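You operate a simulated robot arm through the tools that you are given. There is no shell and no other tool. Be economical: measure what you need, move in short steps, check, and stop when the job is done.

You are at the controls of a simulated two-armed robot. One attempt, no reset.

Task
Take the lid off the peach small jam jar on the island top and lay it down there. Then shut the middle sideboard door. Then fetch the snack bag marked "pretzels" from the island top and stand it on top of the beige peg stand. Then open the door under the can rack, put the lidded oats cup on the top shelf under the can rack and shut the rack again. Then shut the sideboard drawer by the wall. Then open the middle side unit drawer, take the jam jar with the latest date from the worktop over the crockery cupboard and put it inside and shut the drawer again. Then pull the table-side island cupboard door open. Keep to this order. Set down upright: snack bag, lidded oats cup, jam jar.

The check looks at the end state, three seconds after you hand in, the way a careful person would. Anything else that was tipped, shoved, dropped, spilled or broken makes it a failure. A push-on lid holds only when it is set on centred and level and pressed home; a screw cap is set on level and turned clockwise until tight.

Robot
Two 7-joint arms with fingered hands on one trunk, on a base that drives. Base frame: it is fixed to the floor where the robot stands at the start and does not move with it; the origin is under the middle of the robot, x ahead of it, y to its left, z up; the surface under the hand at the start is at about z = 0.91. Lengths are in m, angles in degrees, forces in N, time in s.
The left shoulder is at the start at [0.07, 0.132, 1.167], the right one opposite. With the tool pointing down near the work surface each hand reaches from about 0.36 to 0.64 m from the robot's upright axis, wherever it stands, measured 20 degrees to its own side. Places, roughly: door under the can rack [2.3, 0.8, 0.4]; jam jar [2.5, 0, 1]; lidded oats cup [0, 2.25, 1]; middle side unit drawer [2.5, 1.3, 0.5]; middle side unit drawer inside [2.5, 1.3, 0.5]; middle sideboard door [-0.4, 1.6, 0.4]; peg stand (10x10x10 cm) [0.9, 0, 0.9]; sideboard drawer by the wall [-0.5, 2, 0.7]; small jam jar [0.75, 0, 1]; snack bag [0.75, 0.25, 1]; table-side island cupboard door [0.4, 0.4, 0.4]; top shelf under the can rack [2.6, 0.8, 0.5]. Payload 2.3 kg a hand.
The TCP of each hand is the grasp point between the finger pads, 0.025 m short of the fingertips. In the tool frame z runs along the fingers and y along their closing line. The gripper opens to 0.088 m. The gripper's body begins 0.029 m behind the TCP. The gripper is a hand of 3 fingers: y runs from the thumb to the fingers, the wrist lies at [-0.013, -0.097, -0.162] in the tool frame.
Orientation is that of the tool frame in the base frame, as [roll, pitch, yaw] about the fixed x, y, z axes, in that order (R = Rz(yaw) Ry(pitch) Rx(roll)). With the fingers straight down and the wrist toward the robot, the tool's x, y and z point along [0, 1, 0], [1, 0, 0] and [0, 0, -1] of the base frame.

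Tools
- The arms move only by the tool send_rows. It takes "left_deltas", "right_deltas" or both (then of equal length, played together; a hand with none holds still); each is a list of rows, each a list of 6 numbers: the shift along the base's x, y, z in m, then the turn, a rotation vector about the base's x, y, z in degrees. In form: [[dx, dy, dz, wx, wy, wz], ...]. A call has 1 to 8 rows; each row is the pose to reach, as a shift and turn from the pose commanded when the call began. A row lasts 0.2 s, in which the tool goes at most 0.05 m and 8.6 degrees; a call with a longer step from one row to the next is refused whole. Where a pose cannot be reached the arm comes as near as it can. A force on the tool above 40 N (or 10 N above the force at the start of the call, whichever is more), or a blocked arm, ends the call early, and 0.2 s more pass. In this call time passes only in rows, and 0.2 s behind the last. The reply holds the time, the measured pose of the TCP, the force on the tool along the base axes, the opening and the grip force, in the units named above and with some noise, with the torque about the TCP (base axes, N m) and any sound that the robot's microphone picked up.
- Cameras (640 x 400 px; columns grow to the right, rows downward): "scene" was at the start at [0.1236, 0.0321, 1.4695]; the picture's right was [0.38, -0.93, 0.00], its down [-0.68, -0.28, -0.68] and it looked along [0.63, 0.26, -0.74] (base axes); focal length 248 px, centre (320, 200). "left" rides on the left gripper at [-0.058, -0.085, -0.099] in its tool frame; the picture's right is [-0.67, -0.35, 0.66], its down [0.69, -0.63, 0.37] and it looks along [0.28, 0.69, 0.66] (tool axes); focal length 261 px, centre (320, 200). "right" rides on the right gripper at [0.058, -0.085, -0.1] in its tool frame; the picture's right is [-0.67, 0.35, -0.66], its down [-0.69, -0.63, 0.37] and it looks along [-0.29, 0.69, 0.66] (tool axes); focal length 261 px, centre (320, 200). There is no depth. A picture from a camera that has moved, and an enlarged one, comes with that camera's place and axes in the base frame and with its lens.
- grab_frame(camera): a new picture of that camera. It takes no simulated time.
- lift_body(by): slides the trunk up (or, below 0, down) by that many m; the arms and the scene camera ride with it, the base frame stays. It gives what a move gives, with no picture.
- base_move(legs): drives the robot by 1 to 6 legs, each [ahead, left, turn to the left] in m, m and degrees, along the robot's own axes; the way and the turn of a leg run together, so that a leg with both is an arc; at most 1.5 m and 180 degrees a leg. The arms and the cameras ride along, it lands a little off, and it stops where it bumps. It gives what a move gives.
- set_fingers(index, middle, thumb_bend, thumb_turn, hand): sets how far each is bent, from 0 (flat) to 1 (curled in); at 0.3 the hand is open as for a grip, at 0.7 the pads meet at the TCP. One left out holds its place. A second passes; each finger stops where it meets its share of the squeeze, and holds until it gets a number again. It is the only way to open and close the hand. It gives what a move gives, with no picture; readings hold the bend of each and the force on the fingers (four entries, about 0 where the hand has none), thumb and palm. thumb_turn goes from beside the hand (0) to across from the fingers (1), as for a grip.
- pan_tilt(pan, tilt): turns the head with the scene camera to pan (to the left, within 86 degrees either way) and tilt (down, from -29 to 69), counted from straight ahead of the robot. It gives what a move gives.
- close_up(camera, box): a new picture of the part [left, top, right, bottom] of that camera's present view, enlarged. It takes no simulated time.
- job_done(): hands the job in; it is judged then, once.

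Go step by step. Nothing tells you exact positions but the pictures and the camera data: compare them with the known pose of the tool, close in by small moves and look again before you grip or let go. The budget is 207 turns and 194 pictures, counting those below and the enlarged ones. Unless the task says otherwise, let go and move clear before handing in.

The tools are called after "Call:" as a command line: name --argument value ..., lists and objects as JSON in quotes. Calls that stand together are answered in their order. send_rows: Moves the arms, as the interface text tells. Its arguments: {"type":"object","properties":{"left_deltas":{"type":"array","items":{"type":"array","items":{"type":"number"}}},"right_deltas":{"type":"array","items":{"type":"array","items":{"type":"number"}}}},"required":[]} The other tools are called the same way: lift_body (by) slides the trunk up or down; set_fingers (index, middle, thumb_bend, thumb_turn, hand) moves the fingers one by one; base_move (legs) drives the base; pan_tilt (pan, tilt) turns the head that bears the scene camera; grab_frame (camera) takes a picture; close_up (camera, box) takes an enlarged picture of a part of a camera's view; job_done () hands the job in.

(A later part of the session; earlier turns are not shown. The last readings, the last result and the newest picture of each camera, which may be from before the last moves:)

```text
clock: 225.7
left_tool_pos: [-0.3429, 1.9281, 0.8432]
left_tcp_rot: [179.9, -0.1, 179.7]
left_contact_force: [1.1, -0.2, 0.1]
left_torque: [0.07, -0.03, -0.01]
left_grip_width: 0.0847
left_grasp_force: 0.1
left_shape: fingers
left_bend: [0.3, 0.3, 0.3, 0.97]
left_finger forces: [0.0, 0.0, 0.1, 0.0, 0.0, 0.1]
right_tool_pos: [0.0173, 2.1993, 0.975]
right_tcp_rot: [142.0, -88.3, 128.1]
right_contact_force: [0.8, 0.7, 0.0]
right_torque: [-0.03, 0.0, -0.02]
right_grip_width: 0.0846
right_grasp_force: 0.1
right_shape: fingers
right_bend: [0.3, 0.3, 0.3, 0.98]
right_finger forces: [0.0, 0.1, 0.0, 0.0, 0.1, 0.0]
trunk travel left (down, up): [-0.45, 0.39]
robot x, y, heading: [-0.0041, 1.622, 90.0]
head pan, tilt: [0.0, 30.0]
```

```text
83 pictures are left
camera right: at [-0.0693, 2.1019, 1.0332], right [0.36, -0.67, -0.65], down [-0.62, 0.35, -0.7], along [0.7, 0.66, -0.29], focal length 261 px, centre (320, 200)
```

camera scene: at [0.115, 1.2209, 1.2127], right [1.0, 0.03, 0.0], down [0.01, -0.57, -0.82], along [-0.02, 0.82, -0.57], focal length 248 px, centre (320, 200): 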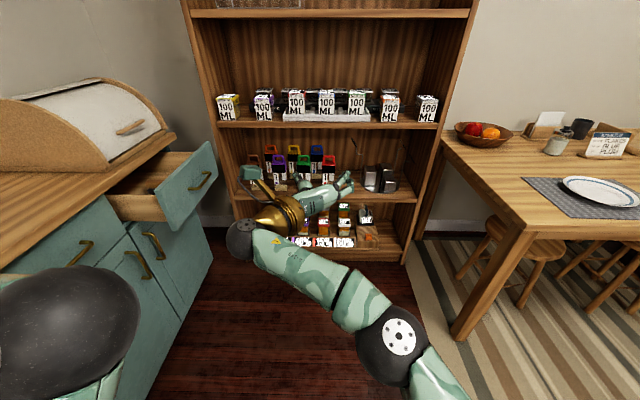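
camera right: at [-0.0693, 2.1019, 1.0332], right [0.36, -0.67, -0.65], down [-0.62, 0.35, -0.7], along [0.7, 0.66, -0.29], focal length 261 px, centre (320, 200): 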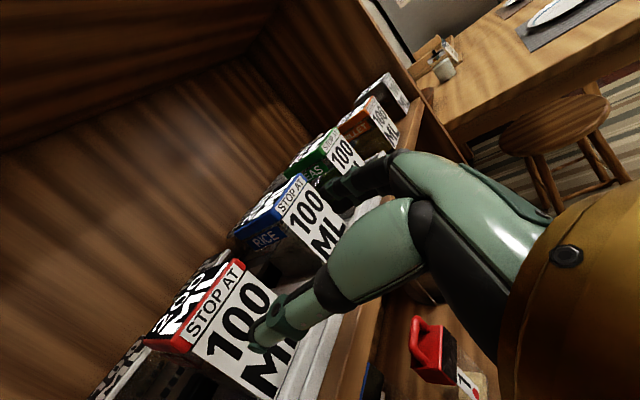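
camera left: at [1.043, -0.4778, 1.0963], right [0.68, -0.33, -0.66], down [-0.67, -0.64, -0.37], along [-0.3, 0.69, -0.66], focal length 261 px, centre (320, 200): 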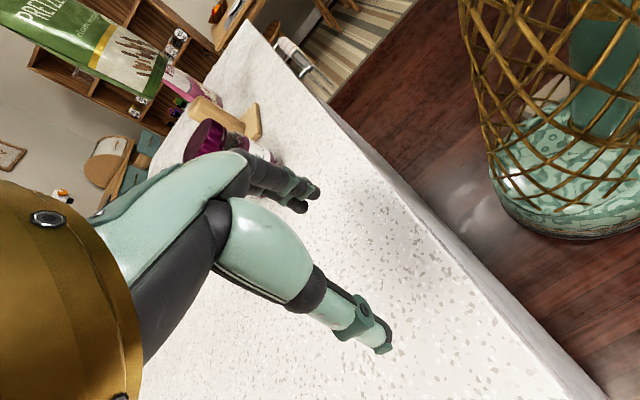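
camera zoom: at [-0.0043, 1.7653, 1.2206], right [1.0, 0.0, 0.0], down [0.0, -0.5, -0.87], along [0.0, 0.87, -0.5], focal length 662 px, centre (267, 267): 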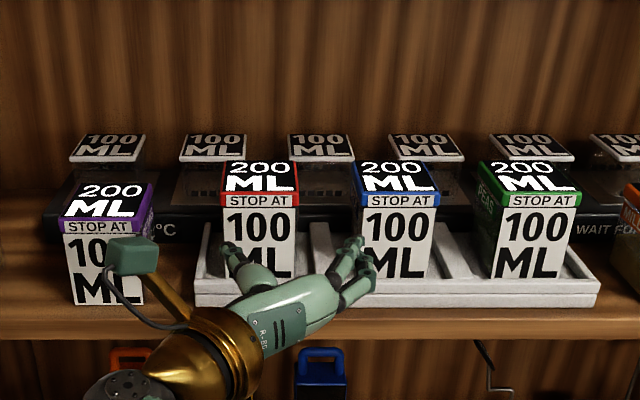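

The right hand cannot get lower this close in, and my left hand hovers over the open drawer. I'll move the left hand inward, back up 8 cm and extend the right arm instead.

Call:
send_rows --left_deltas '[[0.02, -0.01, 0.03, 0, 0, 0], [0.05, -0.02, 0.05, 0, 0, 0], [0.08, -0.03, 0.05, 0, 0, 0], [0.12, -0.03, 0.05, 0, 0, 0]]'

Call:
base_move --legs '[[-0.12, 0.04, 0]]'

Call:
send_rows --right_deltas '[[0.01, 0.02, 0, 0, 0, 0], [0.02, 0.05, 0, 0, 0, 0], [0.03, 0.08, 0, 0, 0, 0], [0.035, 0.1, 0, 0, 0, 0]]'

Call:
grab_frame --camera "scene"

```text
clock: 226.7
left_tool_pos: [-0.2831, 1.9266, 0.8685]
left_tcp_rot: [180.0, 0.0, 179.6]
left_contact_force: [0.6, 0.0, 0.0]
left_torque: [0.0, 0.0, -0.01]
left_grip_width: 0.085
left_grasp_force: 0.0
left_shape: fingers
left_bend: [0.3, 0.3, 0.3, 0.98]
left_finger forces: [0.1, 0.0, 0.0, 0.1, 0.0, 0.0]
left hand out of reach, approached as far as the arm can: row 2, 3, 4
right_tool_pos: [0.017, 2.2, 0.9763]
right_tcp_rot: [141.3, -88.3, 128.9]
right_contact_force: [0.7, 0.5, 0.7]
right_torque: [0.02, -0.01, -0.01]
right_grip_width: 0.0845
right_grasp_force: 0.0
right_shape: fingers
right_bend: [0.3, 0.3, 0.3, 0.98]
right_finger forces: [0.0, 0.0, 0.0, 0.0, 0.0, 0.0]
trunk travel left (down, up): [-0.45, 0.39]
robot x, y, heading: [-0.004, 1.6257, 89.9]
head pan, tilt: [0.0, 30.0]
```

```text
clock: 228.0
left_tool_pos: [-0.3232, 1.8043, 0.8682]
left_tcp_rot: [180.0, 0.1, 179.7]
left_contact_force: [0.6, -0.4, -0.6]
left_torque: [-0.04, 0.0, 0.02]
left_grip_width: 0.085
left_grasp_force: 0.1
left_shape: fingers
left_bend: [0.3, 0.3, 0.3, 0.98]
left_finger forces: [0.0, 0.0, 0.0, 0.0, 0.0, 0.0]
right_tool_pos: [-0.0234, 2.0761, 0.9755]
right_tcp_rot: [137.9, -88.4, 132.3]
right_contact_force: [-0.5, 0.1, -0.1]
right_torque: [-0.02, 0.0, 0.01]
right_grip_width: 0.0845
right_grasp_force: 0.0
right_shape: fingers
right_bend: [0.3, 0.3, 0.3, 0.98]
right_finger forces: [0.0, 0.0, 0.1, 0.1, 0.0, 0.0]
trunk travel left (down, up): [-0.45, 0.39]
robot x, y, heading: [-0.0418, 1.5015, 90.0]
head pan, tilt: [0.0, 30.0]
```

```text
clock: 229.0
left_tool_pos: [-0.3221, 1.8052, 0.869]
left_tcp_rot: [179.9, -0.1, 179.6]
left_contact_force: [-0.5, -0.8, 0.1]
left_torque: [-0.02, -0.01, 0.02]
left_grip_width: 0.0847
left_grasp_force: 0.0
left_shape: fingers
left_bend: [0.3, 0.3, 0.3, 0.98]
left_finger forces: [0.0, 0.0, 0.0, 0.1, 0.1, 0.0]
right_tool_pos: [0.0302, 2.1083, 0.9744]
right_tcp_rot: [150.4, -88.2, 119.8]
right_contact_force: [0.5, -0.3, 0.1]
right_torque: [0.02, 0.01, 0.01]
right_grip_width: 0.0844
right_grasp_force: 0.0
right_shape: fingers
right_bend: [0.3, 0.3, 0.3, 0.98]
right_finger forces: [0.0, 0.1, 0.0, 0.1, 0.0, 0.0]
right hand out of reach, approached as far as the arm can: row 1, 2, 3, 4
trunk travel left (down, up): [-0.45, 0.39]
robot x, y, heading: [-0.044, 1.5019, 89.9]
head pan, tilt: [0.0, 30.0]
```

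```text
82 pictures are left
camera scene: at [-0.0423, 1.6439, 1.2205], right [1.0, 0.0, 0.0], down [0.0, -0.5, -0.87], along [0.0, 0.87, -0.5], focal length 248 px, centre (320, 200)
```

scene: 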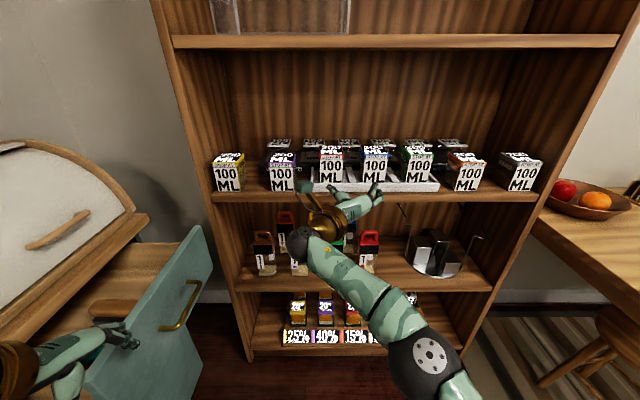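

I'll pitch the hand about 25° downward, which raises the wrist and should make the lower position reachable.

Call:
send_rows --right_deltas '[[0, -0.01, 0, -8, 0, 0], [0, -0.02, 0, -16, 0, 0], [0, -0.03, 0, -24, 0, 0], [0.005, -0.03, 0, -28, 0, 0]]'

Call:
close_up --camera "scene" --box '[220, 100, 460, 250]'

Call:
grab_frame --camera "right"

```text
clock: 230.0
left_tool_pos: [-0.3244, 1.8036, 0.8685]
left_tcp_rot: [179.9, 0.0, 179.7]
left_contact_force: [0.1, 0.5, -0.4]
left_torque: [-0.02, -0.02, 0.02]
left_grip_width: 0.0848
left_grasp_force: 0.1
left_shape: fingers
left_bend: [0.3, 0.3, 0.3, 0.98]
left_finger forces: [0.0, 0.0, 0.0, 0.0, 0.1, 0.0]
right_tool_pos: [0.0315, 2.0788, 0.9735]
right_tcp_rot: [178.7, -60.6, 91.7]
right_contact_force: [-0.2, 0.1, 0.1]
right_torque: [0.01, -0.01, -0.03]
right_grip_width: 0.0849
right_grasp_force: 0.0
right_shape: fingers
right_bend: [0.3, 0.3, 0.3, 0.98]
right_finger forces: [0.0, 0.0, 0.0, 0.0, 0.0, 0.1]
trunk travel left (down, up): [-0.45, 0.39]
robot x, y, heading: [-0.0423, 1.5026, 89.7]
head pan, tilt: [0.0, 30.0]
```

```text
2.67 times, centred on (340, 175) of scene
camera zoom: at [-0.0443, 1.6434, 1.2205], right [1.0, 0.0, 0.0], down [0.0, -0.5, -0.87], along [0.0, 0.87, -0.5], focal length 662 px, centre (267, 267)
```

zoom: 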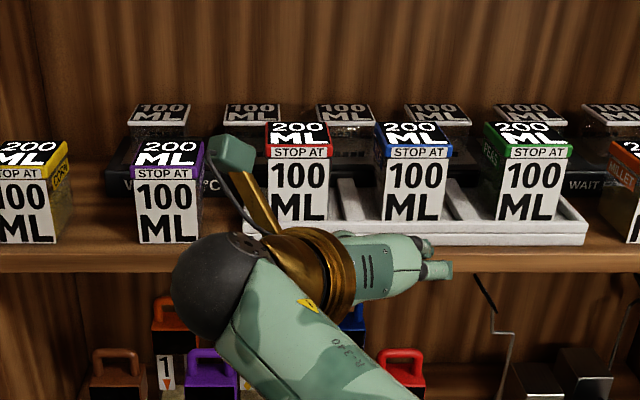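

```text
80 pictures are left
camera right: at [-0.0548, 2.0201, 1.0723], right [0.36, -0.9, -0.26], down [-0.62, -0.02, -0.78], along [0.7, 0.44, -0.56], focal length 261 px, centre (320, 200)
```

right: 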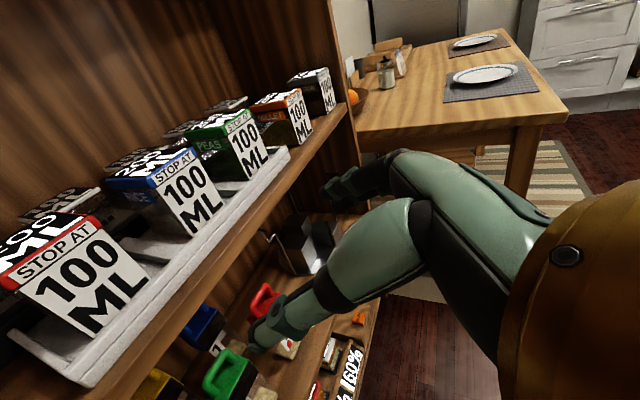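

Reachable now. Align x and z to the cup.

Call:
send_rows --right_deltas '[[-0.02, 0.01, -0.015, 0, 0, 0], [-0.0425, 0.02, -0.034, 0, 0, -1.7]]'

Call:
base_move --legs '[[0.12, 0, 0]]'

Call:
close_up --camera "scene" --box '[240, 120, 400, 220]'

Call:
grab_frame --camera "right"

```text
clock: 230.6
left_tool_pos: [-0.3231, 1.8043, 0.8675]
left_tcp_rot: [179.9, -0.1, 179.7]
left_contact_force: [0.8, -0.1, -0.2]
left_torque: [-0.02, -0.01, 0.01]
left_grip_width: 0.0852
left_grasp_force: 0.0
left_shape: fingers
left_bend: [0.3, 0.3, 0.3, 0.98]
left_finger forces: [0.0, 0.1, 0.1, 0.1, 0.1, 0.1]
right_tool_pos: [0.0216, 2.0759, 0.9409]
right_tcp_rot: [178.3, -60.3, 91.0]
right_contact_force: [-0.2, 0.8, -0.4]
right_torque: [-0.01, 0.01, 0.02]
right_grip_width: 0.0845
right_grasp_force: 0.1
right_shape: fingers
right_bend: [0.3, 0.3, 0.3, 0.98]
right_finger forces: [0.1, 0.1, 0.0, 0.1, 0.0, 0.1]
right hand out of reach, approached as far as the arm can: row 1, 2
trunk travel left (down, up): [-0.45, 0.39]
robot x, y, heading: [-0.0431, 1.4995, 90.1]
head pan, tilt: [0.0, 30.0]
```

```text
clock: 231.8
left_tool_pos: [-0.3239, 1.9231, 0.8672]
left_tcp_rot: [-180.0, 0.0, 179.7]
left_contact_force: [0.0, 0.9, -0.7]
left_torque: [0.0, -0.01, 0.01]
left_grip_width: 0.085
left_grasp_force: 0.1
left_shape: fingers
left_bend: [0.3, 0.3, 0.3, 0.98]
left_finger forces: [0.0, 0.0, 0.0, 0.0, 0.0, 0.0]
right_tool_pos: [0.0186, 2.1957, 0.9413]
right_tcp_rot: [178.3, -60.3, 91.1]
right_contact_force: [-0.3, 0.1, 0.4]
right_torque: [0.01, -0.01, 0.01]
right_grip_width: 0.0847
right_grasp_force: 0.0
right_shape: fingers
right_bend: [0.3, 0.3, 0.3, 0.98]
right_finger forces: [0.0, 0.1, 0.0, 0.1, 0.0, 0.0]
trunk travel left (down, up): [-0.45, 0.39]
robot x, y, heading: [-0.0422, 1.6208, 89.9]
head pan, tilt: [0.0, 30.0]
```

```text
4.00 times, centred on (320, 170) of scene
camera zoom: at [-0.0444, 1.7632, 1.2206], right [1.0, 0.0, 0.0], down [0.0, -0.5, -0.87], along [0.0, 0.87, -0.5], focal length 993 px, centre (320, 320)
```

zoom: 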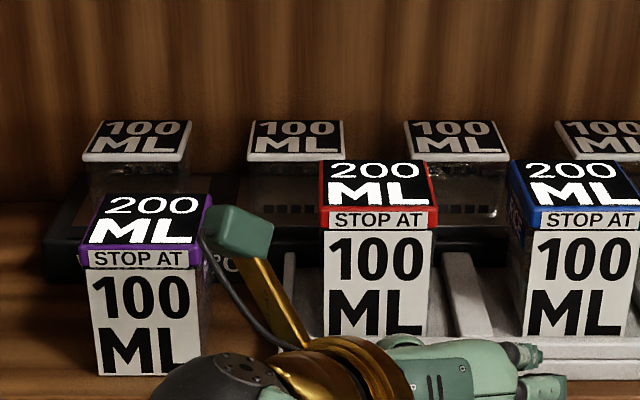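

```text
78 pictures are left
camera right: at [-0.0683, 2.1395, 1.0376], right [0.35, -0.9, -0.25], down [-0.62, -0.02, -0.79], along [0.71, 0.43, -0.56], focal length 261 px, centre (320, 200)
```

right: 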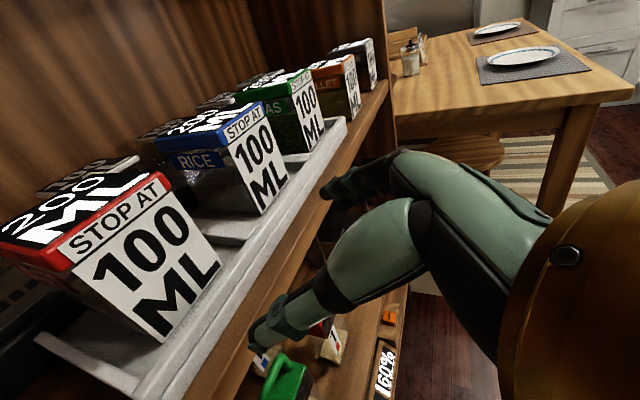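

Lateral limit reached, so I'll strafe the base 3 cm left, fine-tune with the arm, and check the alignment before entering.

Call:
base_move --legs '[[0.03, 0.034, 0]]'

Call:
grab_frame --camera "right"

Call:
close_up --camera "scene" --box '[240, 150, 400, 250]'

```text
clock: 232.7
left_tool_pos: [-0.3576, 1.9533, 0.8677]
left_tcp_rot: [179.9, 0.0, 179.6]
left_contact_force: [-0.3, -0.2, -0.2]
left_torque: [0.02, -0.01, 0.02]
left_grip_width: 0.0849
left_grasp_force: 0.0
left_shape: fingers
left_bend: [0.3, 0.3, 0.3, 0.98]
left_finger forces: [0.0, 0.1, 0.1, 0.0, 0.0, 0.0]
right_tool_pos: [-0.0142, 2.2256, 0.9406]
right_tcp_rot: [178.2, -60.3, 91.2]
right_contact_force: [0.5, -0.4, 0.1]
right_torque: [0.0, 0.03, 0.01]
right_grip_width: 0.0847
right_grasp_force: 0.1
right_shape: fingers
right_bend: [0.3, 0.3, 0.3, 0.98]
right_finger forces: [0.1, 0.1, 0.0, 0.0, 0.0, 0.0]
trunk travel left (down, up): [-0.45, 0.39]
robot x, y, heading: [-0.0785, 1.6486, 89.9]
head pan, tilt: [0.0, 30.0]
```

```text
77 pictures are left
camera right: at [-0.1016, 2.1683, 1.0376], right [0.35, -0.9, -0.25], down [-0.62, -0.02, -0.79], along [0.71, 0.43, -0.56], focal length 261 px, centre (320, 200)
```

right: 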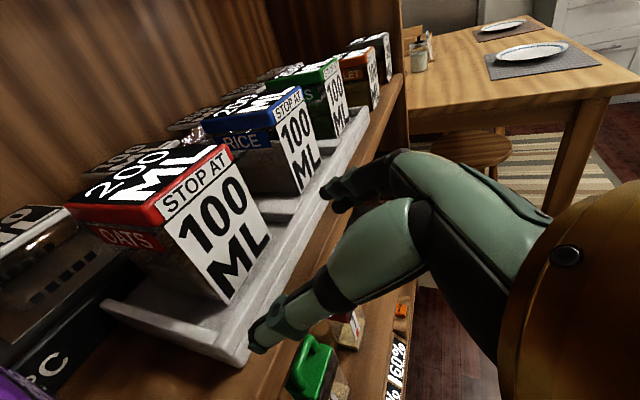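

```text
4.00 times, centred on (320, 200) of scene
camera zoom: at [-0.0778, 1.7919, 1.2206], right [1.0, 0.0, 0.0], down [0.0, -0.5, -0.87], along [0.0, 0.87, -0.5], focal length 993 px, centre (320, 200)
```

zoom: 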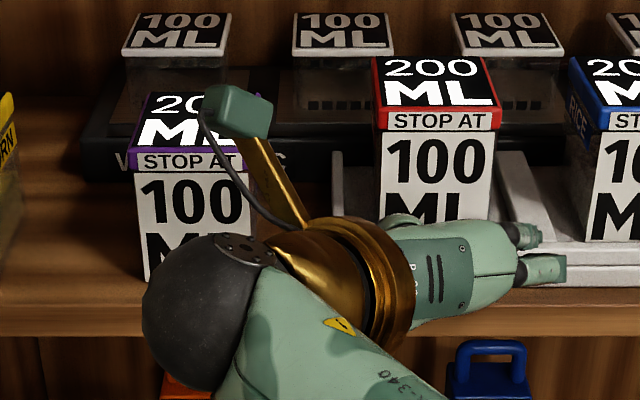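

"OATS" is readable on the side: right cup. I'll shift +7 mm in x and drive in around it.

Call:
send_rows --right_deltas '[[0.004, 0.015, 0.002, 0, 0, 0], [0.007, 0.03, 0.003, 0, 0, 0]]'

Call:
base_move --legs '[[0.04, 0, 0]]'

Call:
grab_frame --camera "right"

Call:
close_up --camera "scene" --box '[270, 150, 430, 250]'

```text
clock: 233.3
left_tool_pos: [-0.357, 1.9527, 0.8679]
left_tcp_rot: [180.0, -0.1, 179.7]
left_contact_force: [-0.1, -0.2, -0.7]
left_torque: [0.01, -0.01, -0.03]
left_grip_width: 0.0847
left_grasp_force: 0.1
left_shape: fingers
left_bend: [0.3, 0.3, 0.3, 0.98]
left_finger forces: [0.0, 0.0, 0.0, 0.0, 0.1, 0.1]
right_tool_pos: [0.0012, 2.2336, 0.9409]
right_tcp_rot: [178.3, -60.4, 91.0]
right_contact_force: [0.1, 0.2, 0.5]
right_torque: [0.02, -0.02, 0.02]
right_grip_width: 0.0846
right_grasp_force: 0.0
right_shape: fingers
right_bend: [0.3, 0.3, 0.3, 0.98]
right_finger forces: [0.1, 0.1, 0.0, 0.0, 0.0, 0.0]
right hand out of reach, approached as far as the arm can: row 1, 2
trunk travel left (down, up): [-0.45, 0.39]
robot x, y, heading: [-0.0784, 1.6508, 90.0]
head pan, tilt: [0.0, 30.0]
```

```text
clock: 234.2
left_tool_pos: [-0.3574, 1.9921, 0.8687]
left_tcp_rot: [179.9, 0.1, 179.6]
left_contact_force: [0.6, 0.3, -0.6]
left_torque: [0.01, 0.03, -0.01]
left_grip_width: 0.0849
left_grasp_force: 0.2
left_shape: fingers
left_bend: [0.3, 0.3, 0.3, 0.98]
left_finger forces: [0.1, 0.0, 0.0, 0.0, 0.0, 0.0]
right_tool_pos: [-0.0023, 2.2727, 0.9421]
right_tcp_rot: [178.2, -60.3, 91.2]
right_contact_force: [-0.5, 0.4, -0.6]
right_torque: [0.02, 0.0, 0.01]
right_grip_width: 0.0852
right_grasp_force: 0.0
right_shape: fingers
right_bend: [0.3, 0.3, 0.3, 0.98]
right_finger forces: [0.0, 0.0, 0.0, 0.0, 0.0, 0.0]
trunk travel left (down, up): [-0.45, 0.39]
robot x, y, heading: [-0.0814, 1.6894, 90.1]
head pan, tilt: [0.0, 30.0]
```

```text
75 pictures are left
camera right: at [-0.088, 2.2162, 1.0389], right [0.35, -0.9, -0.25], down [-0.62, -0.02, -0.79], along [0.71, 0.43, -0.56], focal length 261 px, centre (320, 200)
```

right: 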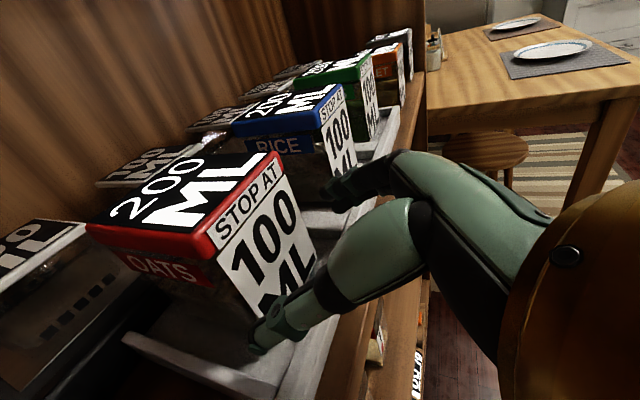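

```text
4.00 times, centred on (350, 200) of scene
camera zoom: at [-0.0781, 1.8311, 1.2206], right [1.0, 0.0, 0.0], down [0.0, -0.5, -0.87], along [0.0, 0.87, -0.5], focal length 993 px, centre (200, 200)
```

zoom: 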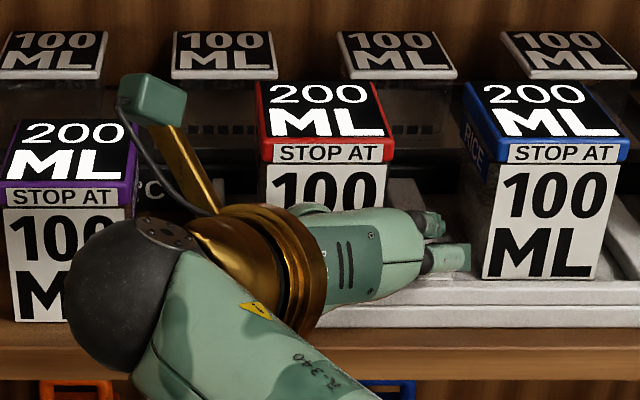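

I'll open the fingers a bit wider for clearance, then drive in the last 6 cm.

Call:
set_fingers --hand "right" --index 0.24 --middle 0.24 --thumb_bend 0.2

Call:
base_move --legs '[[0.058, 0.003, 0]]'

Call:
grab_frame --camera "right"

```text
clock: 235.2
left_tool_pos: [-0.3574, 1.9919, 0.8674]
left_tcp_rot: [179.9, 0.0, 179.7]
left_contact_force: [0.0, 0.6, 0.5]
left_torque: [0.02, 0.01, -0.02]
left_grip_width: 0.0849
left_grasp_force: 0.0
left_shape: fingers
left_bend: [0.3, 0.3, 0.3, 0.98]
left_finger forces: [0.1, 0.0, 0.1, 0.0, 0.1, 0.1]
right_tool_pos: [-0.0008, 2.2731, 0.9412]
right_tcp_rot: [178.3, -60.3, 91.1]
right_contact_force: [-0.4, -0.1, 0.5]
right_torque: [0.0, -0.02, -0.01]
right_grip_width: 0.0988
right_grasp_force: 0.1
right_shape: fingers
right_bend: [0.24, 0.24, 0.2, 0.98]
right_finger forces: [0.1, 0.1, 0.0, 0.0, 0.0, 0.1]
trunk travel left (down, up): [-0.45, 0.39]
robot x, y, heading: [-0.0769, 1.6878, 89.8]
head pan, tilt: [0.0, 30.0]
```

```text
clock: 236.1
left_tool_pos: [-0.361, 2.0493, 0.8669]
left_tcp_rot: [-180.0, 0.0, 179.8]
left_contact_force: [-0.3, 0.0, 0.4]
left_torque: [-0.02, 0.02, -0.03]
left_grip_width: 0.0849
left_grasp_force: 0.1
left_shape: fingers
left_bend: [0.3, 0.3, 0.3, 0.98]
left_finger forces: [0.0, 0.0, 0.0, 0.0, 0.0, 0.0]
right_tool_pos: [-0.0055, 2.33, 0.9409]
right_tcp_rot: [178.2, -60.3, 91.3]
right_contact_force: [0.1, -0.5, 0.9]
right_torque: [0.01, 0.01, -0.04]
right_grip_width: 0.0994
right_grasp_force: 0.3
right_shape: fingers
right_bend: [0.24, 0.24, 0.2, 0.98]
right_finger forces: [0.5, 0.0, 0.0, 0.0, 0.0, 0.0]
trunk travel left (down, up): [-0.45, 0.39]
robot x, y, heading: [-0.08, 1.743, 90.2]
head pan, tilt: [0.0, 30.0]
```

```text
73 pictures are left
camera right: at [-0.0919, 2.2743, 1.0385], right [0.35, -0.9, -0.25], down [-0.62, -0.02, -0.79], along [0.71, 0.43, -0.56], focal length 261 px, centre (320, 200)
```

right: 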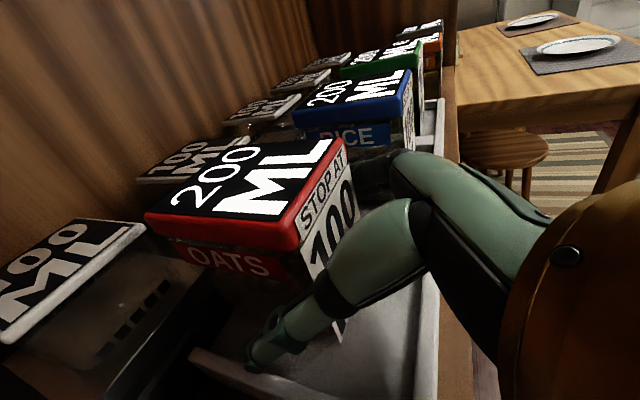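

The thumb is left of the cup, below the lid. Closing.

Call:
set_fingers --hand "right" --index 0.7 --middle 0.7 --thumb_bend 0.7

Call:
grab_frame --camera "right"

```text
clock: 237.1
left_tool_pos: [-0.3612, 2.0492, 0.8678]
left_tcp_rot: [179.9, 0.0, 179.9]
left_contact_force: [0.5, 0.1, 0.4]
left_torque: [0.0, 0.0, -0.01]
left_grip_width: 0.0848
left_grasp_force: 0.0
left_shape: fingers
left_bend: [0.3, 0.3, 0.3, 0.98]
left_finger forces: [0.0, 0.0, 0.0, 0.0, 0.1, 0.0]
right_tool_pos: [-0.0049, 2.3289, 0.9423]
right_tcp_rot: [178.1, -60.4, 91.4]
right_contact_force: [0.8, -3.4, 0.5]
right_torque: [0.04, -0.11, -0.13]
right_grip_width: 0.0684
right_grasp_force: 33.0
right_shape: fingers
right_bend: [0.29, 0.46, 0.53, 0.96]
right_finger forces: [21.0, 11.2, 0.1, 0.0, 34.5, 0.0]
trunk travel left (down, up): [-0.45, 0.39]
robot x, y, heading: [-0.079, 1.7466, 90.0]
head pan, tilt: [0.0, 30.0]
```

```text
72 pictures are left
camera right: at [-0.0916, 2.2729, 1.0394], right [0.35, -0.9, -0.25], down [-0.62, -0.02, -0.79], along [0.71, 0.43, -0.56], focal length 261 px, centre (320, 200)
```

right: 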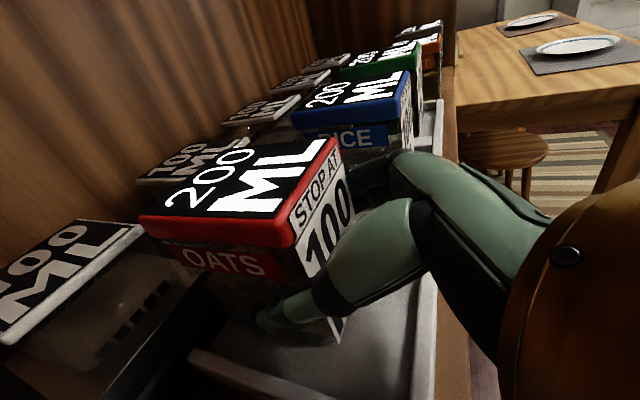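

Firm grip. I'll lift with the trunk by 6 cm and back out of the shelf.

Call:
lift_body --by 0.06

Call:
close_up --camera "scene" --box '[220, 100, 460, 250]'

Call:
base_move --legs '[[-0.5, 0, 0]]'

Call:
grab_frame --camera "scene"

```text
clock: 238.1
left_tool_pos: [-0.3612, 2.0498, 0.9282]
left_tcp_rot: [179.9, 0.1, 179.8]
left_contact_force: [0.4, -0.1, -0.8]
left_torque: [-0.01, -0.02, 0.01]
left_grip_width: 0.085
left_grasp_force: 0.0
left_shape: fingers
left_bend: [0.3, 0.3, 0.3, 0.98]
left_finger forces: [0.0, 0.0, 0.0, 0.0, 0.0, 0.1]
right_tool_pos: [-0.004, 2.3323, 1.0017]
right_tcp_rot: [178.2, -60.3, 91.3]
right_contact_force: [-0.5, 0.1, -1.5]
right_torque: [-0.06, 0.0, 0.04]
right_grip_width: 0.0681
right_grasp_force: 31.8
right_shape: fingers
right_bend: [0.29, 0.46, 0.54, 0.96]
right_finger forces: [20.8, 10.7, 0.1, 0.0, 33.5, 0.0]
trunk travel left (down, up): [-0.51, 0.33]
robot x, y, heading: [-0.0838, 1.7494, 90.0]
head pan, tilt: [0.0, 30.0]
```

```text
2.67 times, centred on (340, 175) of scene
camera zoom: at [-0.0813, 1.8898, 1.2805], right [1.0, 0.0, 0.0], down [0.0, -0.5, -0.87], along [0.0, 0.87, -0.5], focal length 662 px, centre (267, 267)
```

zoom: 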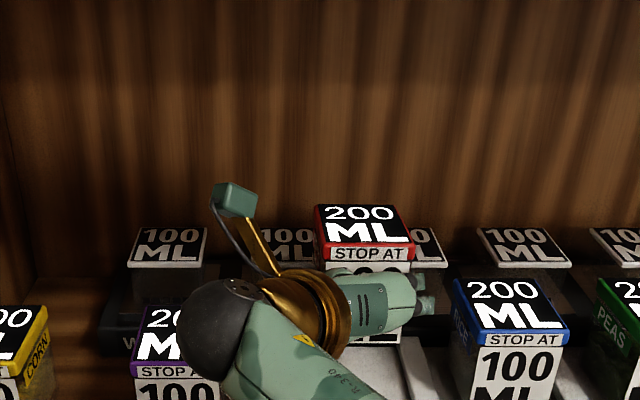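

```text
clock: 241.1
left_tool_pos: [-0.361, 1.5383, 0.9267]
left_tcp_rot: [-179.9, 0.0, -179.9]
left_contact_force: [-0.2, -0.2, -0.3]
left_torque: [0.0, -0.02, 0.0]
left_grip_width: 0.0849
left_grasp_force: 0.0
left_shape: fingers
left_bend: [0.3, 0.3, 0.3, 0.98]
left_finger forces: [0.1, 0.1, 0.1, 0.0, 0.0, 0.0]
right_tool_pos: [-0.0065, 1.8211, 1.0011]
right_tcp_rot: [178.1, -60.3, 91.6]
right_contact_force: [0.3, -0.3, -2.1]
right_torque: [-0.04, 0.02, 0.0]
right_grip_width: 0.0679
right_grasp_force: 32.7
right_shape: fingers
right_bend: [0.29, 0.46, 0.54, 0.96]
right_finger forces: [20.7, 10.7, 0.1, 0.0, 33.4, 0.0]
trunk travel left (down, up): [-0.51, 0.33]
robot x, y, heading: [-0.0793, 1.2374, 90.5]
head pan, tilt: [0.0, 30.0]
```

```text
70 pictures are left
camera scene: at [-0.0798, 1.3802, 1.2804], right [1.0, 0.01, 0.0], down [0.0, -0.5, -0.87], along [-0.01, 0.87, -0.5], focal length 248 px, centre (320, 200)
```

scene: 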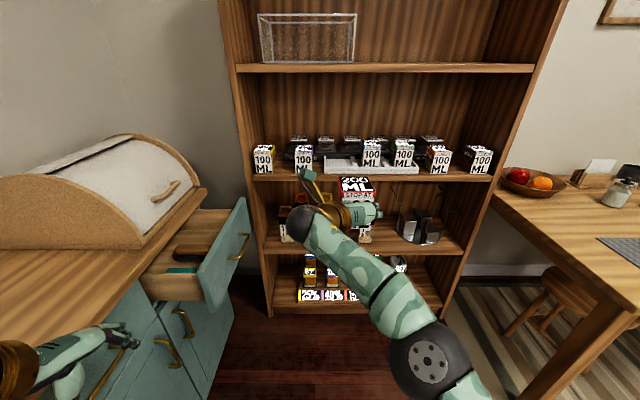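

The cup is held securely upright. I'll drive back to the cabinet, stop in front of it and line up.

Call:
base_move --legs '[[-0.16, 0, 0], [0, 0, -90.5], [1.3, 0, 0]]'

Call:
lift_body --by -0.4

Call:
pan_tilt --pan -5 --tilt 25

Call:
grab_frame --camera "scene"

```text
clock: 252.5
left_tool_pos: [1.5241, 1.3208, 0.9284]
left_tcp_rot: [180.0, 0.0, 88.2]
left_contact_force: [-0.1, 0.2, 0.9]
left_torque: [0.0, -0.03, -0.02]
left_grip_width: 0.0848
left_grasp_force: 0.1
left_shape: fingers
left_bend: [0.3, 0.3, 0.3, 0.98]
left_finger forces: [0.0, 0.0, 0.1, 0.1, 0.0, 0.0]
right_tool_pos: [1.7951, 0.9573, 1.0018]
right_tcp_rot: [178.2, -60.3, -0.3]
right_contact_force: [0.2, -0.4, -1.2]
right_torque: [0.01, 0.06, 0.0]
right_grip_width: 0.0676
right_grasp_force: 30.7
right_shape: fingers
right_bend: [0.29, 0.46, 0.54, 0.96]
right_finger forces: [19.8, 10.6, 0.1, 0.0, 31.9, 0.1]
trunk travel left (down, up): [-0.51, 0.33]
robot x, y, heading: [1.2161, 1.0472, -1.3]
head pan, tilt: [0.0, 30.0]
```

```text
clock: 256.3
left_tool_pos: [1.5224, 1.3215, 0.528]
left_tcp_rot: [180.0, 0.0, 88.3]
left_contact_force: [-0.8, -0.4, 0.5]
left_torque: [-0.01, 0.0, 0.01]
left_grip_width: 0.085
left_grasp_force: 0.1
left_shape: fingers
left_bend: [0.3, 0.3, 0.3, 0.98]
left_finger forces: [0.0, 0.0, 0.0, 0.0, 0.0, 0.1]
right_tool_pos: [1.7948, 0.9565, 0.6001]
right_tcp_rot: [178.2, -60.3, -0.4]
right_contact_force: [-0.4, -0.9, -1.9]
right_torque: [0.0, 0.06, 0.0]
right_grip_width: 0.0675
right_grasp_force: 30.8
right_shape: fingers
right_bend: [0.29, 0.46, 0.54, 0.96]
right_finger forces: [19.8, 10.7, 0.0, 0.0, 31.9, 0.0]
trunk travel left (down, up): [-0.11, 0.73]
robot x, y, heading: [1.2125, 1.0476, -1.3]
head pan, tilt: [0.0, 30.0]
```

```text
clock: 257.0
left_tool_pos: [1.5224, 1.3204, 0.5277]
left_tcp_rot: [-180.0, 0.0, 88.2]
left_contact_force: [0.0, 0.2, 0.3]
left_torque: [-0.01, 0.01, -0.01]
left_grip_width: 0.0851
left_grasp_force: 0.1
left_shape: fingers
left_bend: [0.3, 0.3, 0.3, 0.98]
left_finger forces: [0.1, 0.1, 0.0, 0.0, 0.1, 0.0]
right_tool_pos: [1.7937, 0.9564, 0.6014]
right_tcp_rot: [178.2, -60.2, -0.4]
right_contact_force: [-1.2, 0.0, -1.3]
right_torque: [0.01, 0.05, -0.01]
right_grip_width: 0.0679
right_grasp_force: 30.5
right_shape: fingers
right_bend: [0.29, 0.46, 0.54, 0.96]
right_finger forces: [19.8, 10.6, 0.0, 0.0, 31.9, 0.1]
trunk travel left (down, up): [-0.11, 0.73]
robot x, y, heading: [1.2116, 1.0471, -1.9]
head pan, tilt: [-5.0, 25.0]
```

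```text
69 pictures are left
camera scene: at [1.3554, 1.0392, 0.8884], right [-0.11, -0.99, 0.0], down [-0.42, 0.05, -0.91], along [0.9, -0.1, -0.42], focal length 248 px, centre (320, 200)
```

scene: 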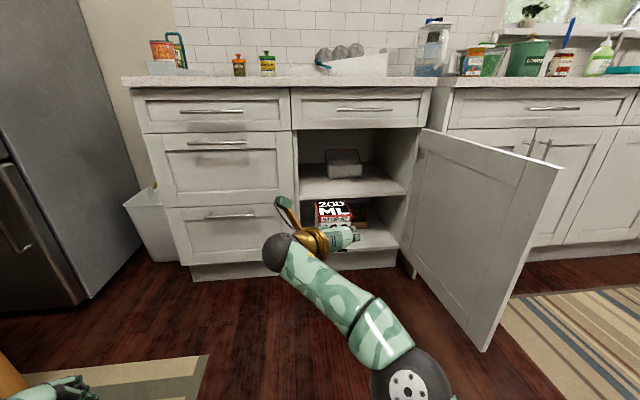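

The door stands fully open and the shelf is at z≈0.47; the cup bottom is at ~0.546. I'll shift right and approach.

Call:
base_move --legs '[[0, -0.11, 1.7], [0.38, 0, 0]]'

Call:
grab_frame --camera "scene"

```text
clock: 260.2
left_tool_pos: [1.8973, 1.2208, 0.5271]
left_tcp_rot: [179.9, 0.0, 89.7]
left_contact_force: [-0.2, 0.3, 0.3]
left_torque: [0.03, 0.02, -0.01]
left_grip_width: 0.0847
left_grasp_force: 0.1
left_shape: fingers
left_bend: [0.3, 0.3, 0.3, 0.98]
left_finger forces: [0.1, 0.0, 0.0, 0.1, 0.1, 0.0]
right_tool_pos: [2.1798, 0.8637, 0.6009]
right_tcp_rot: [178.1, -60.4, 1.4]
right_contact_force: [0.1, -0.5, -2.3]
right_torque: [-0.03, 0.06, -0.01]
right_grip_width: 0.0678
right_grasp_force: 31.4
right_shape: fingers
right_bend: [0.29, 0.46, 0.54, 0.96]
right_finger forces: [19.7, 10.6, 0.0, 0.0, 31.8, 0.0]
trunk travel left (down, up): [-0.11, 0.73]
robot x, y, heading: [1.5914, 0.9428, 0.2]
head pan, tilt: [-5.0, 25.0]
```

```text
68 pictures are left
camera scene: at [1.7375, 0.9344, 0.8884], right [-0.09, -1.0, 0.0], down [-0.42, 0.04, -0.91], along [0.9, -0.08, -0.42], focal length 248 px, centre (320, 200)
```

scene: 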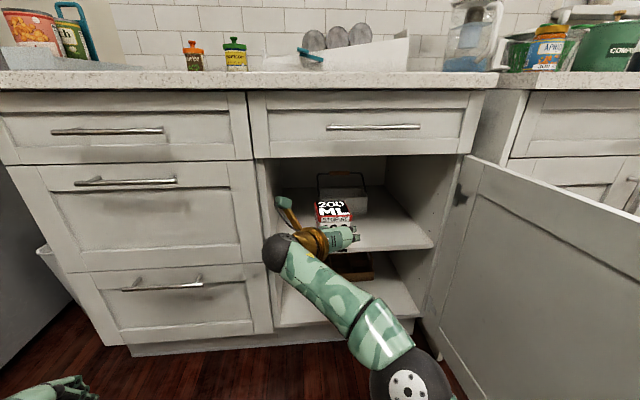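

I'll go in 19 cm, 3 cm further right for clearance, then look.

Call:
base_move --legs '[[0.19, -0.03, 0]]'

Call:
grab_frame --camera "scene"

Call:
grab_frame --camera "right"

```text
clock: 261.8
left_tool_pos: [2.0865, 1.1916, 0.528]
left_tcp_rot: [-179.9, 0.0, 89.9]
left_contact_force: [0.7, 0.1, 0.0]
left_torque: [0.01, 0.02, 0.01]
left_grip_width: 0.0847
left_grasp_force: 0.1
left_shape: fingers
left_bend: [0.3, 0.3, 0.3, 0.98]
left_finger forces: [0.0, 0.0, 0.0, 0.0, 0.0, 0.0]
right_tool_pos: [2.3679, 0.8383, 0.6012]
right_tcp_rot: [178.3, -60.3, 1.4]
right_contact_force: [-0.2, 0.1, -1.8]
right_torque: [-0.01, 0.07, 0.0]
right_grip_width: 0.0681
right_grasp_force: 30.8
right_shape: fingers
right_bend: [0.29, 0.46, 0.54, 0.96]
right_finger forces: [19.8, 10.6, 0.0, 0.0, 31.9, 0.0]
trunk travel left (down, up): [-0.11, 0.73]
robot x, y, heading: [1.7832, 0.9103, 0.3]
head pan, tilt: [-5.0, 25.0]
```

```text
67 pictures are left
camera scene: at [1.9265, 0.9055, 0.8884], right [-0.08, -1.0, 0.0], down [-0.42, 0.03, -0.91], along [0.9, -0.07, -0.42], focal length 248 px, centre (320, 200)
```

scene: 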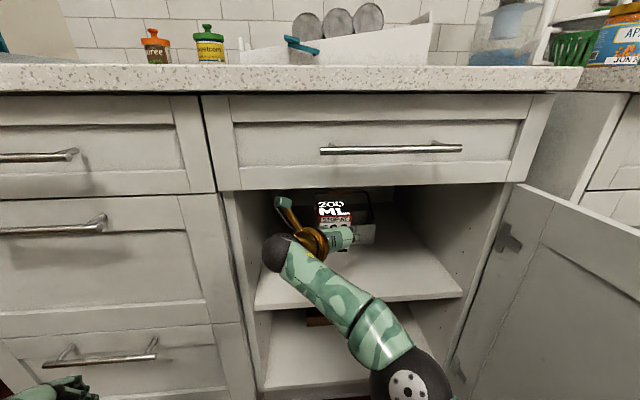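

```text
66 pictures are left
camera right: at [2.3108, 0.9241, 0.6983], right [-0.9, -0.35, -0.25], down [-0.02, 0.62, -0.79], along [0.43, -0.7, -0.56], focal length 261 px, centre (320, 200)
```

right: 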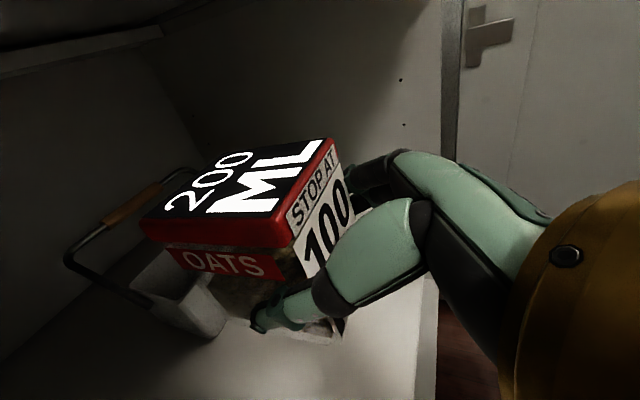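

The cup is inside above the shelf, clear of the basket behind. I'll lower 7 cm with the trunk and then feel for contact.

Call:
lift_body --by -0.068

Call:
send_rows --right_deltas '[[0, 0, -0.004, 0, 0, 0], [0, 0, -0.008, 0, 0, 0]]'

Call:
grab_frame --camera "right"

```text
clock: 262.8
left_tool_pos: [2.0866, 1.1917, 0.4608]
left_tcp_rot: [180.0, 0.0, 89.8]
left_contact_force: [-0.2, 0.5, -0.1]
left_torque: [0.03, 0.0, 0.02]
left_grip_width: 0.0847
left_grasp_force: 0.1
left_shape: fingers
left_bend: [0.3, 0.3, 0.3, 0.98]
left_finger forces: [0.1, 0.1, 0.0, 0.1, 0.1, 0.1]
right_tool_pos: [2.3681, 0.8364, 0.5334]
right_tcp_rot: [178.2, -60.2, 1.4]
right_contact_force: [-0.4, -0.7, -1.6]
right_torque: [0.04, 0.03, 0.0]
right_grip_width: 0.0682
right_grasp_force: 30.8
right_shape: fingers
right_bend: [0.29, 0.46, 0.54, 0.96]
right_finger forces: [19.8, 10.5, 0.0, 0.2, 31.9, 0.0]
trunk travel left (down, up): [-0.042, 0.798]
robot x, y, heading: [1.7835, 0.9093, 0.3]
head pan, tilt: [-5.0, 25.0]
```

```text
clock: 263.4
left_tool_pos: [2.0858, 1.1914, 0.4596]
left_tcp_rot: [180.0, 0.1, 89.9]
left_contact_force: [-1.1, 0.6, -0.6]
left_torque: [0.04, 0.0, -0.02]
left_grip_width: 0.0848
left_grasp_force: 0.1
left_shape: fingers
left_bend: [0.3, 0.3, 0.3, 0.98]
left_finger forces: [0.1, 0.1, 0.1, 0.1, 0.0, 0.1]
right_tool_pos: [2.3681, 0.8364, 0.5245]
right_tcp_rot: [178.0, -60.4, 1.6]
right_contact_force: [-0.5, -0.4, -1.4]
right_torque: [0.01, 0.09, 0.02]
right_grip_width: 0.0676
right_grasp_force: 31.2
right_shape: fingers
right_bend: [0.29, 0.46, 0.54, 0.96]
right_finger forces: [19.8, 10.6, 0.0, 0.0, 31.8, 0.0]
trunk travel left (down, up): [-0.042, 0.798]
robot x, y, heading: [1.7844, 0.9096, 0.4]
head pan, tilt: [-5.0, 25.0]
```

```text
65 pictures are left
camera right: at [2.31, 0.9235, 0.6226], right [-0.9, -0.35, -0.25], down [-0.02, 0.62, -0.79], along [0.43, -0.7, -0.56], focal length 261 px, centre (320, 200)
```

right: 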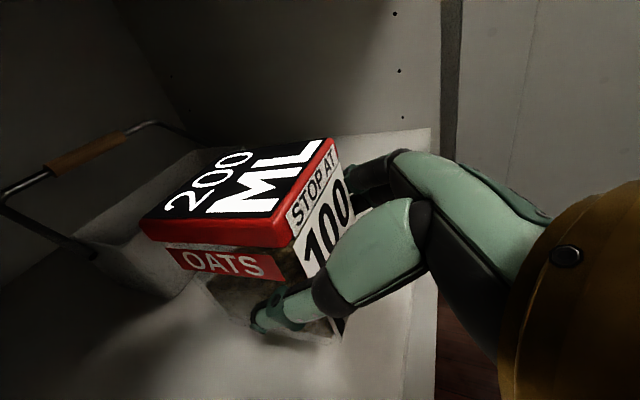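

Not touching yet; lowering further in small steps.

Call:
send_rows --right_deltas '[[0, 0, -0.003, 0, 0, 0], [0, 0, -0.006, 0, 0, 0], [0, 0, -0.009, 0, 0, 0], [0, 0, -0.012, 0, 0, 0]]'

```text
clock: 264.4
left_tool_pos: [2.086, 1.1933, 0.4604]
left_tcp_rot: [-180.0, 0.0, 89.9]
left_contact_force: [0.1, -0.5, 0.2]
left_torque: [0.0, -0.01, 0.04]
left_grip_width: 0.0849
left_grasp_force: 0.2
left_shape: fingers
left_bend: [0.3, 0.3, 0.3, 0.98]
left_finger forces: [0.0, 0.0, 0.1, 0.0, 0.0, 0.1]
right_tool_pos: [2.3681, 0.8349, 0.5124]
right_tcp_rot: [178.1, -60.3, 1.5]
right_contact_force: [0.8, -0.2, -1.2]
right_torque: [0.01, 0.07, 0.01]
right_grip_width: 0.0677
right_grasp_force: 31.3
right_shape: fingers
right_bend: [0.29, 0.46, 0.54, 0.96]
right_finger forces: [19.8, 10.7, 0.0, 0.1, 31.6, 0.0]
trunk travel left (down, up): [-0.042, 0.798]
robot x, y, heading: [1.7831, 0.9097, 0.4]
head pan, tilt: [-5.0, 25.0]
```

Call:
send_rows --right_deltas '[[0, 0, -0.003, 0, 0, 0], [0, 0, -0.006, 0, 0, 0], [0, 0, -0.009, 0, 0, 0], [0, 0, -0.012, 0, 0, 0]]'

Call:
grab_frame --camera "right"

```text
clock: 265.4
left_tool_pos: [2.0859, 1.1918, 0.4593]
left_tcp_rot: [180.0, 0.0, 89.9]
left_contact_force: [-0.3, -0.6, 0.2]
left_torque: [0.02, -0.01, 0.0]
left_grip_width: 0.0849
left_grasp_force: 0.1
left_shape: fingers
left_bend: [0.3, 0.3, 0.3, 0.98]
left_finger forces: [0.0, 0.0, 0.0, 0.1, 0.0, 0.0]
right_tool_pos: [2.3684, 0.8349, 0.5003]
right_tcp_rot: [178.2, -60.3, 1.4]
right_contact_force: [0.3, 0.3, -1.1]
right_torque: [-0.01, 0.05, -0.01]
right_grip_width: 0.0678
right_grasp_force: 31.5
right_shape: fingers
right_bend: [0.29, 0.46, 0.54, 0.96]
right_finger forces: [19.8, 10.6, 0.1, 0.0, 31.7, 0.1]
trunk travel left (down, up): [-0.042, 0.798]
robot x, y, heading: [1.7844, 0.9109, 0.1]
head pan, tilt: [-5.0, 25.0]
```

```text
64 pictures are left
camera right: at [2.3108, 0.9243, 0.5982], right [-0.9, -0.35, -0.25], down [-0.02, 0.62, -0.79], along [0.43, -0.7, -0.56], focal length 261 px, centre (320, 200)
```

right: 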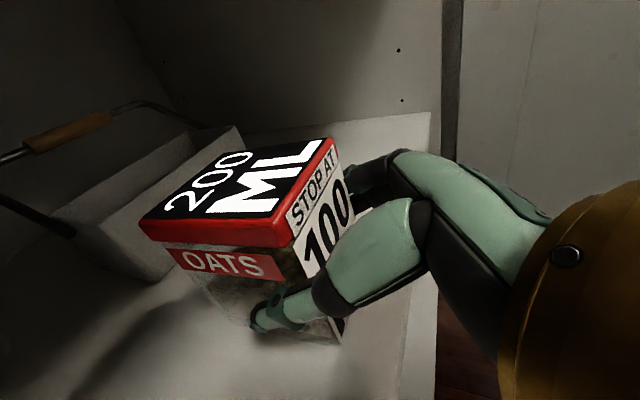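

Still above; the shelf is nearer to 0.43. Continuing down.

Call:
send_rows --right_deltas '[[0, 0, -0.003, 0, 0, 0], [0, 0, -0.006, 0, 0, 0], [0, 0, -0.009, 0, 0, 0], [0, 0, -0.011, 0, 0, 0]]'

```text
clock: 266.4
left_tool_pos: [2.085, 1.1933, 0.4611]
left_tcp_rot: [179.6, 0.1, 90.0]
left_contact_force: [0.1, 1.1, 0.0]
left_torque: [-0.02, 0.02, -0.01]
left_grip_width: 0.085
left_grasp_force: 0.1
left_shape: fingers
left_bend: [0.3, 0.3, 0.3, 0.98]
left_finger forces: [0.0, 0.0, 0.1, 0.0, 0.0, 0.0]
right_tool_pos: [2.366, 0.8376, 0.4949]
right_tcp_rot: [177.8, -60.8, 1.9]
right_contact_force: [3.1, 2.6, 15.9]
right_torque: [-0.43, -0.05, 0.07]
right_grip_width: 0.0678
right_grasp_force: 30.1
right_shape: fingers
right_bend: [0.29, 0.46, 0.55, 0.95]
right_finger forces: [18.1, 10.7, 0.0, 0.0, 32.1, 0.0]
trunk travel left (down, up): [-0.042, 0.798]
robot x, y, heading: [1.7825, 0.9135, 0.4]
head pan, tilt: [-5.0, 25.0]
```

Contact at TCP z≈0.495. I'll ease up 4 mm, release, and check.

Call:
send_rows --right_deltas '[[0, 0, 0.004, 0, 0, 0]]'

Call:
set_fingers --hand "right" --index 0.22 --middle 0.24 --thumb_bend 0.22

Call:
grab_frame --camera "right"

```text
clock: 266.8
left_tool_pos: [2.0847, 1.1923, 0.46]
left_tcp_rot: [179.8, 0.0, 89.9]
left_contact_force: [-0.7, -1.0, 0.1]
left_torque: [-0.02, -0.01, -0.03]
left_grip_width: 0.0849
left_grasp_force: 0.0
left_shape: fingers
left_bend: [0.3, 0.3, 0.3, 0.98]
left_finger forces: [0.0, 0.0, 0.0, 0.0, 0.0, 0.0]
right_tool_pos: [2.3674, 0.8364, 0.4961]
right_tcp_rot: [178.2, -60.4, 1.5]
right_contact_force: [0.3, 2.0, 10.6]
right_torque: [-0.33, -0.07, 0.02]
right_grip_width: 0.068
right_grasp_force: 31.4
right_shape: fingers
right_bend: [0.29, 0.46, 0.55, 0.95]
right_finger forces: [19.1, 10.5, 0.0, 0.0, 32.2, 0.0]
trunk travel left (down, up): [-0.042, 0.798]
robot x, y, heading: [1.7855, 0.9137, 0.0]
head pan, tilt: [-5.0, 25.0]
```

```text
clock: 267.8
left_tool_pos: [2.0859, 1.191, 0.4592]
left_tcp_rot: [179.8, 0.0, 89.9]
left_contact_force: [0.6, -0.4, -0.5]
left_torque: [0.03, 0.0, 0.02]
left_grip_width: 0.0849
left_grasp_force: 0.1
left_shape: fingers
left_bend: [0.3, 0.3, 0.3, 0.98]
left_finger forces: [0.1, 0.1, 0.0, 0.0, 0.0, 0.1]
right_tool_pos: [2.3672, 0.8365, 0.4931]
right_tcp_rot: [178.2, -60.3, 1.4]
right_contact_force: [-0.9, -0.3, -0.5]
right_torque: [0.06, -0.02, -0.03]
right_grip_width: 0.0997
right_grasp_force: 0.2
right_shape: fingers
right_bend: [0.22, 0.24, 0.22, 0.97]
right_finger forces: [0.5, 0.0, 0.0, 0.0, 0.0, 0.0]
trunk travel left (down, up): [-0.042, 0.798]
robot x, y, heading: [1.7838, 0.9148, 0.3]
head pan, tilt: [-5.0, 25.0]
```

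```text
63 pictures are left
camera right: at [2.3108, 0.9237, 0.5912], right [-0.9, -0.35, -0.25], down [-0.02, 0.62, -0.79], along [0.43, -0.7, -0.56], focal length 261 px, centre (320, 200)
```

right: 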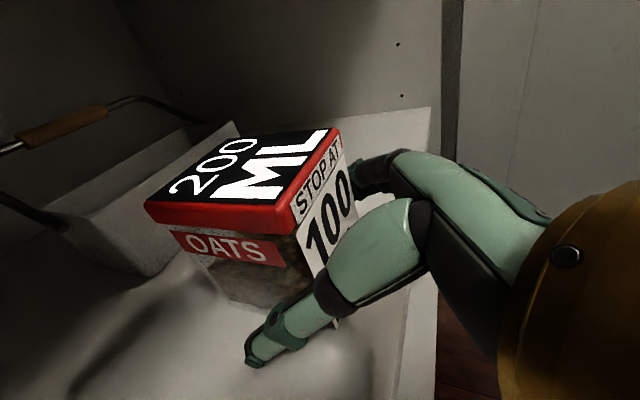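

The cup stands upright on the shelf. I'll centre the hand slightly and back straight out.

Call:
send_rows --right_deltas '[[0, -0.006, 0, 0, 0, 0]]'

Call:
base_move --legs '[[-0.38, 0.02, 0]]'

Call:
grab_frame --camera "scene"

```text
clock: 268.2
left_tool_pos: [2.0856, 1.191, 0.4607]
left_tcp_rot: [179.9, 0.0, 89.9]
left_contact_force: [-1.1, -0.3, -0.3]
left_torque: [-0.01, 0.0, 0.03]
left_grip_width: 0.085
left_grasp_force: 0.1
left_shape: fingers
left_bend: [0.3, 0.3, 0.3, 0.98]
left_finger forces: [0.1, 0.1, 0.0, 0.0, 0.0, 0.0]
right_tool_pos: [2.3683, 0.8289, 0.4934]
right_tcp_rot: [178.4, -60.2, 1.3]
right_contact_force: [-0.3, 0.4, -0.6]
right_torque: [0.04, 0.0, 0.01]
right_grip_width: 0.0994
right_grasp_force: 0.0
right_shape: fingers
right_bend: [0.22, 0.24, 0.22, 0.97]
right_finger forces: [0.0, 0.1, 0.0, 0.0, 0.1, 0.0]
trunk travel left (down, up): [-0.042, 0.798]
robot x, y, heading: [1.781, 0.9138, 0.5]
head pan, tilt: [-5.0, 25.0]
```

```text
clock: 270.6
left_tool_pos: [1.7081, 1.2104, 0.46]
left_tcp_rot: [179.9, 0.1, 89.8]
left_contact_force: [1.1, 0.3, 0.8]
left_torque: [-0.01, -0.01, -0.02]
left_grip_width: 0.085
left_grasp_force: 0.0
left_shape: fingers
left_bend: [0.3, 0.3, 0.3, 0.98]
left_finger forces: [0.0, 0.0, 0.0, 0.1, 0.0, 0.1]
right_tool_pos: [1.9899, 0.8465, 0.4953]
right_tcp_rot: [178.1, -60.2, 1.4]
right_contact_force: [-0.8, 0.1, -0.8]
right_torque: [0.02, 0.03, -0.01]
right_grip_width: 0.0997
right_grasp_force: 0.1
right_shape: fingers
right_bend: [0.22, 0.24, 0.22, 0.97]
right_finger forces: [0.0, 0.0, 0.1, 0.0, 0.0, 0.0]
trunk travel left (down, up): [-0.042, 0.798]
robot x, y, heading: [1.4055, 0.9319, 0.2]
head pan, tilt: [-5.0, 25.0]
```

```text
62 pictures are left
camera scene: at [1.5475, 0.9241, 0.8205], right [-0.09, -1.0, 0.0], down [-0.42, 0.04, -0.91], along [0.9, -0.08, -0.42], focal length 248 px, centre (320, 200)
```

scene: 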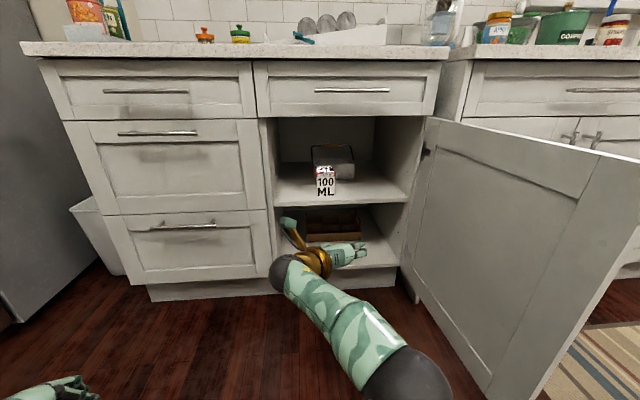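

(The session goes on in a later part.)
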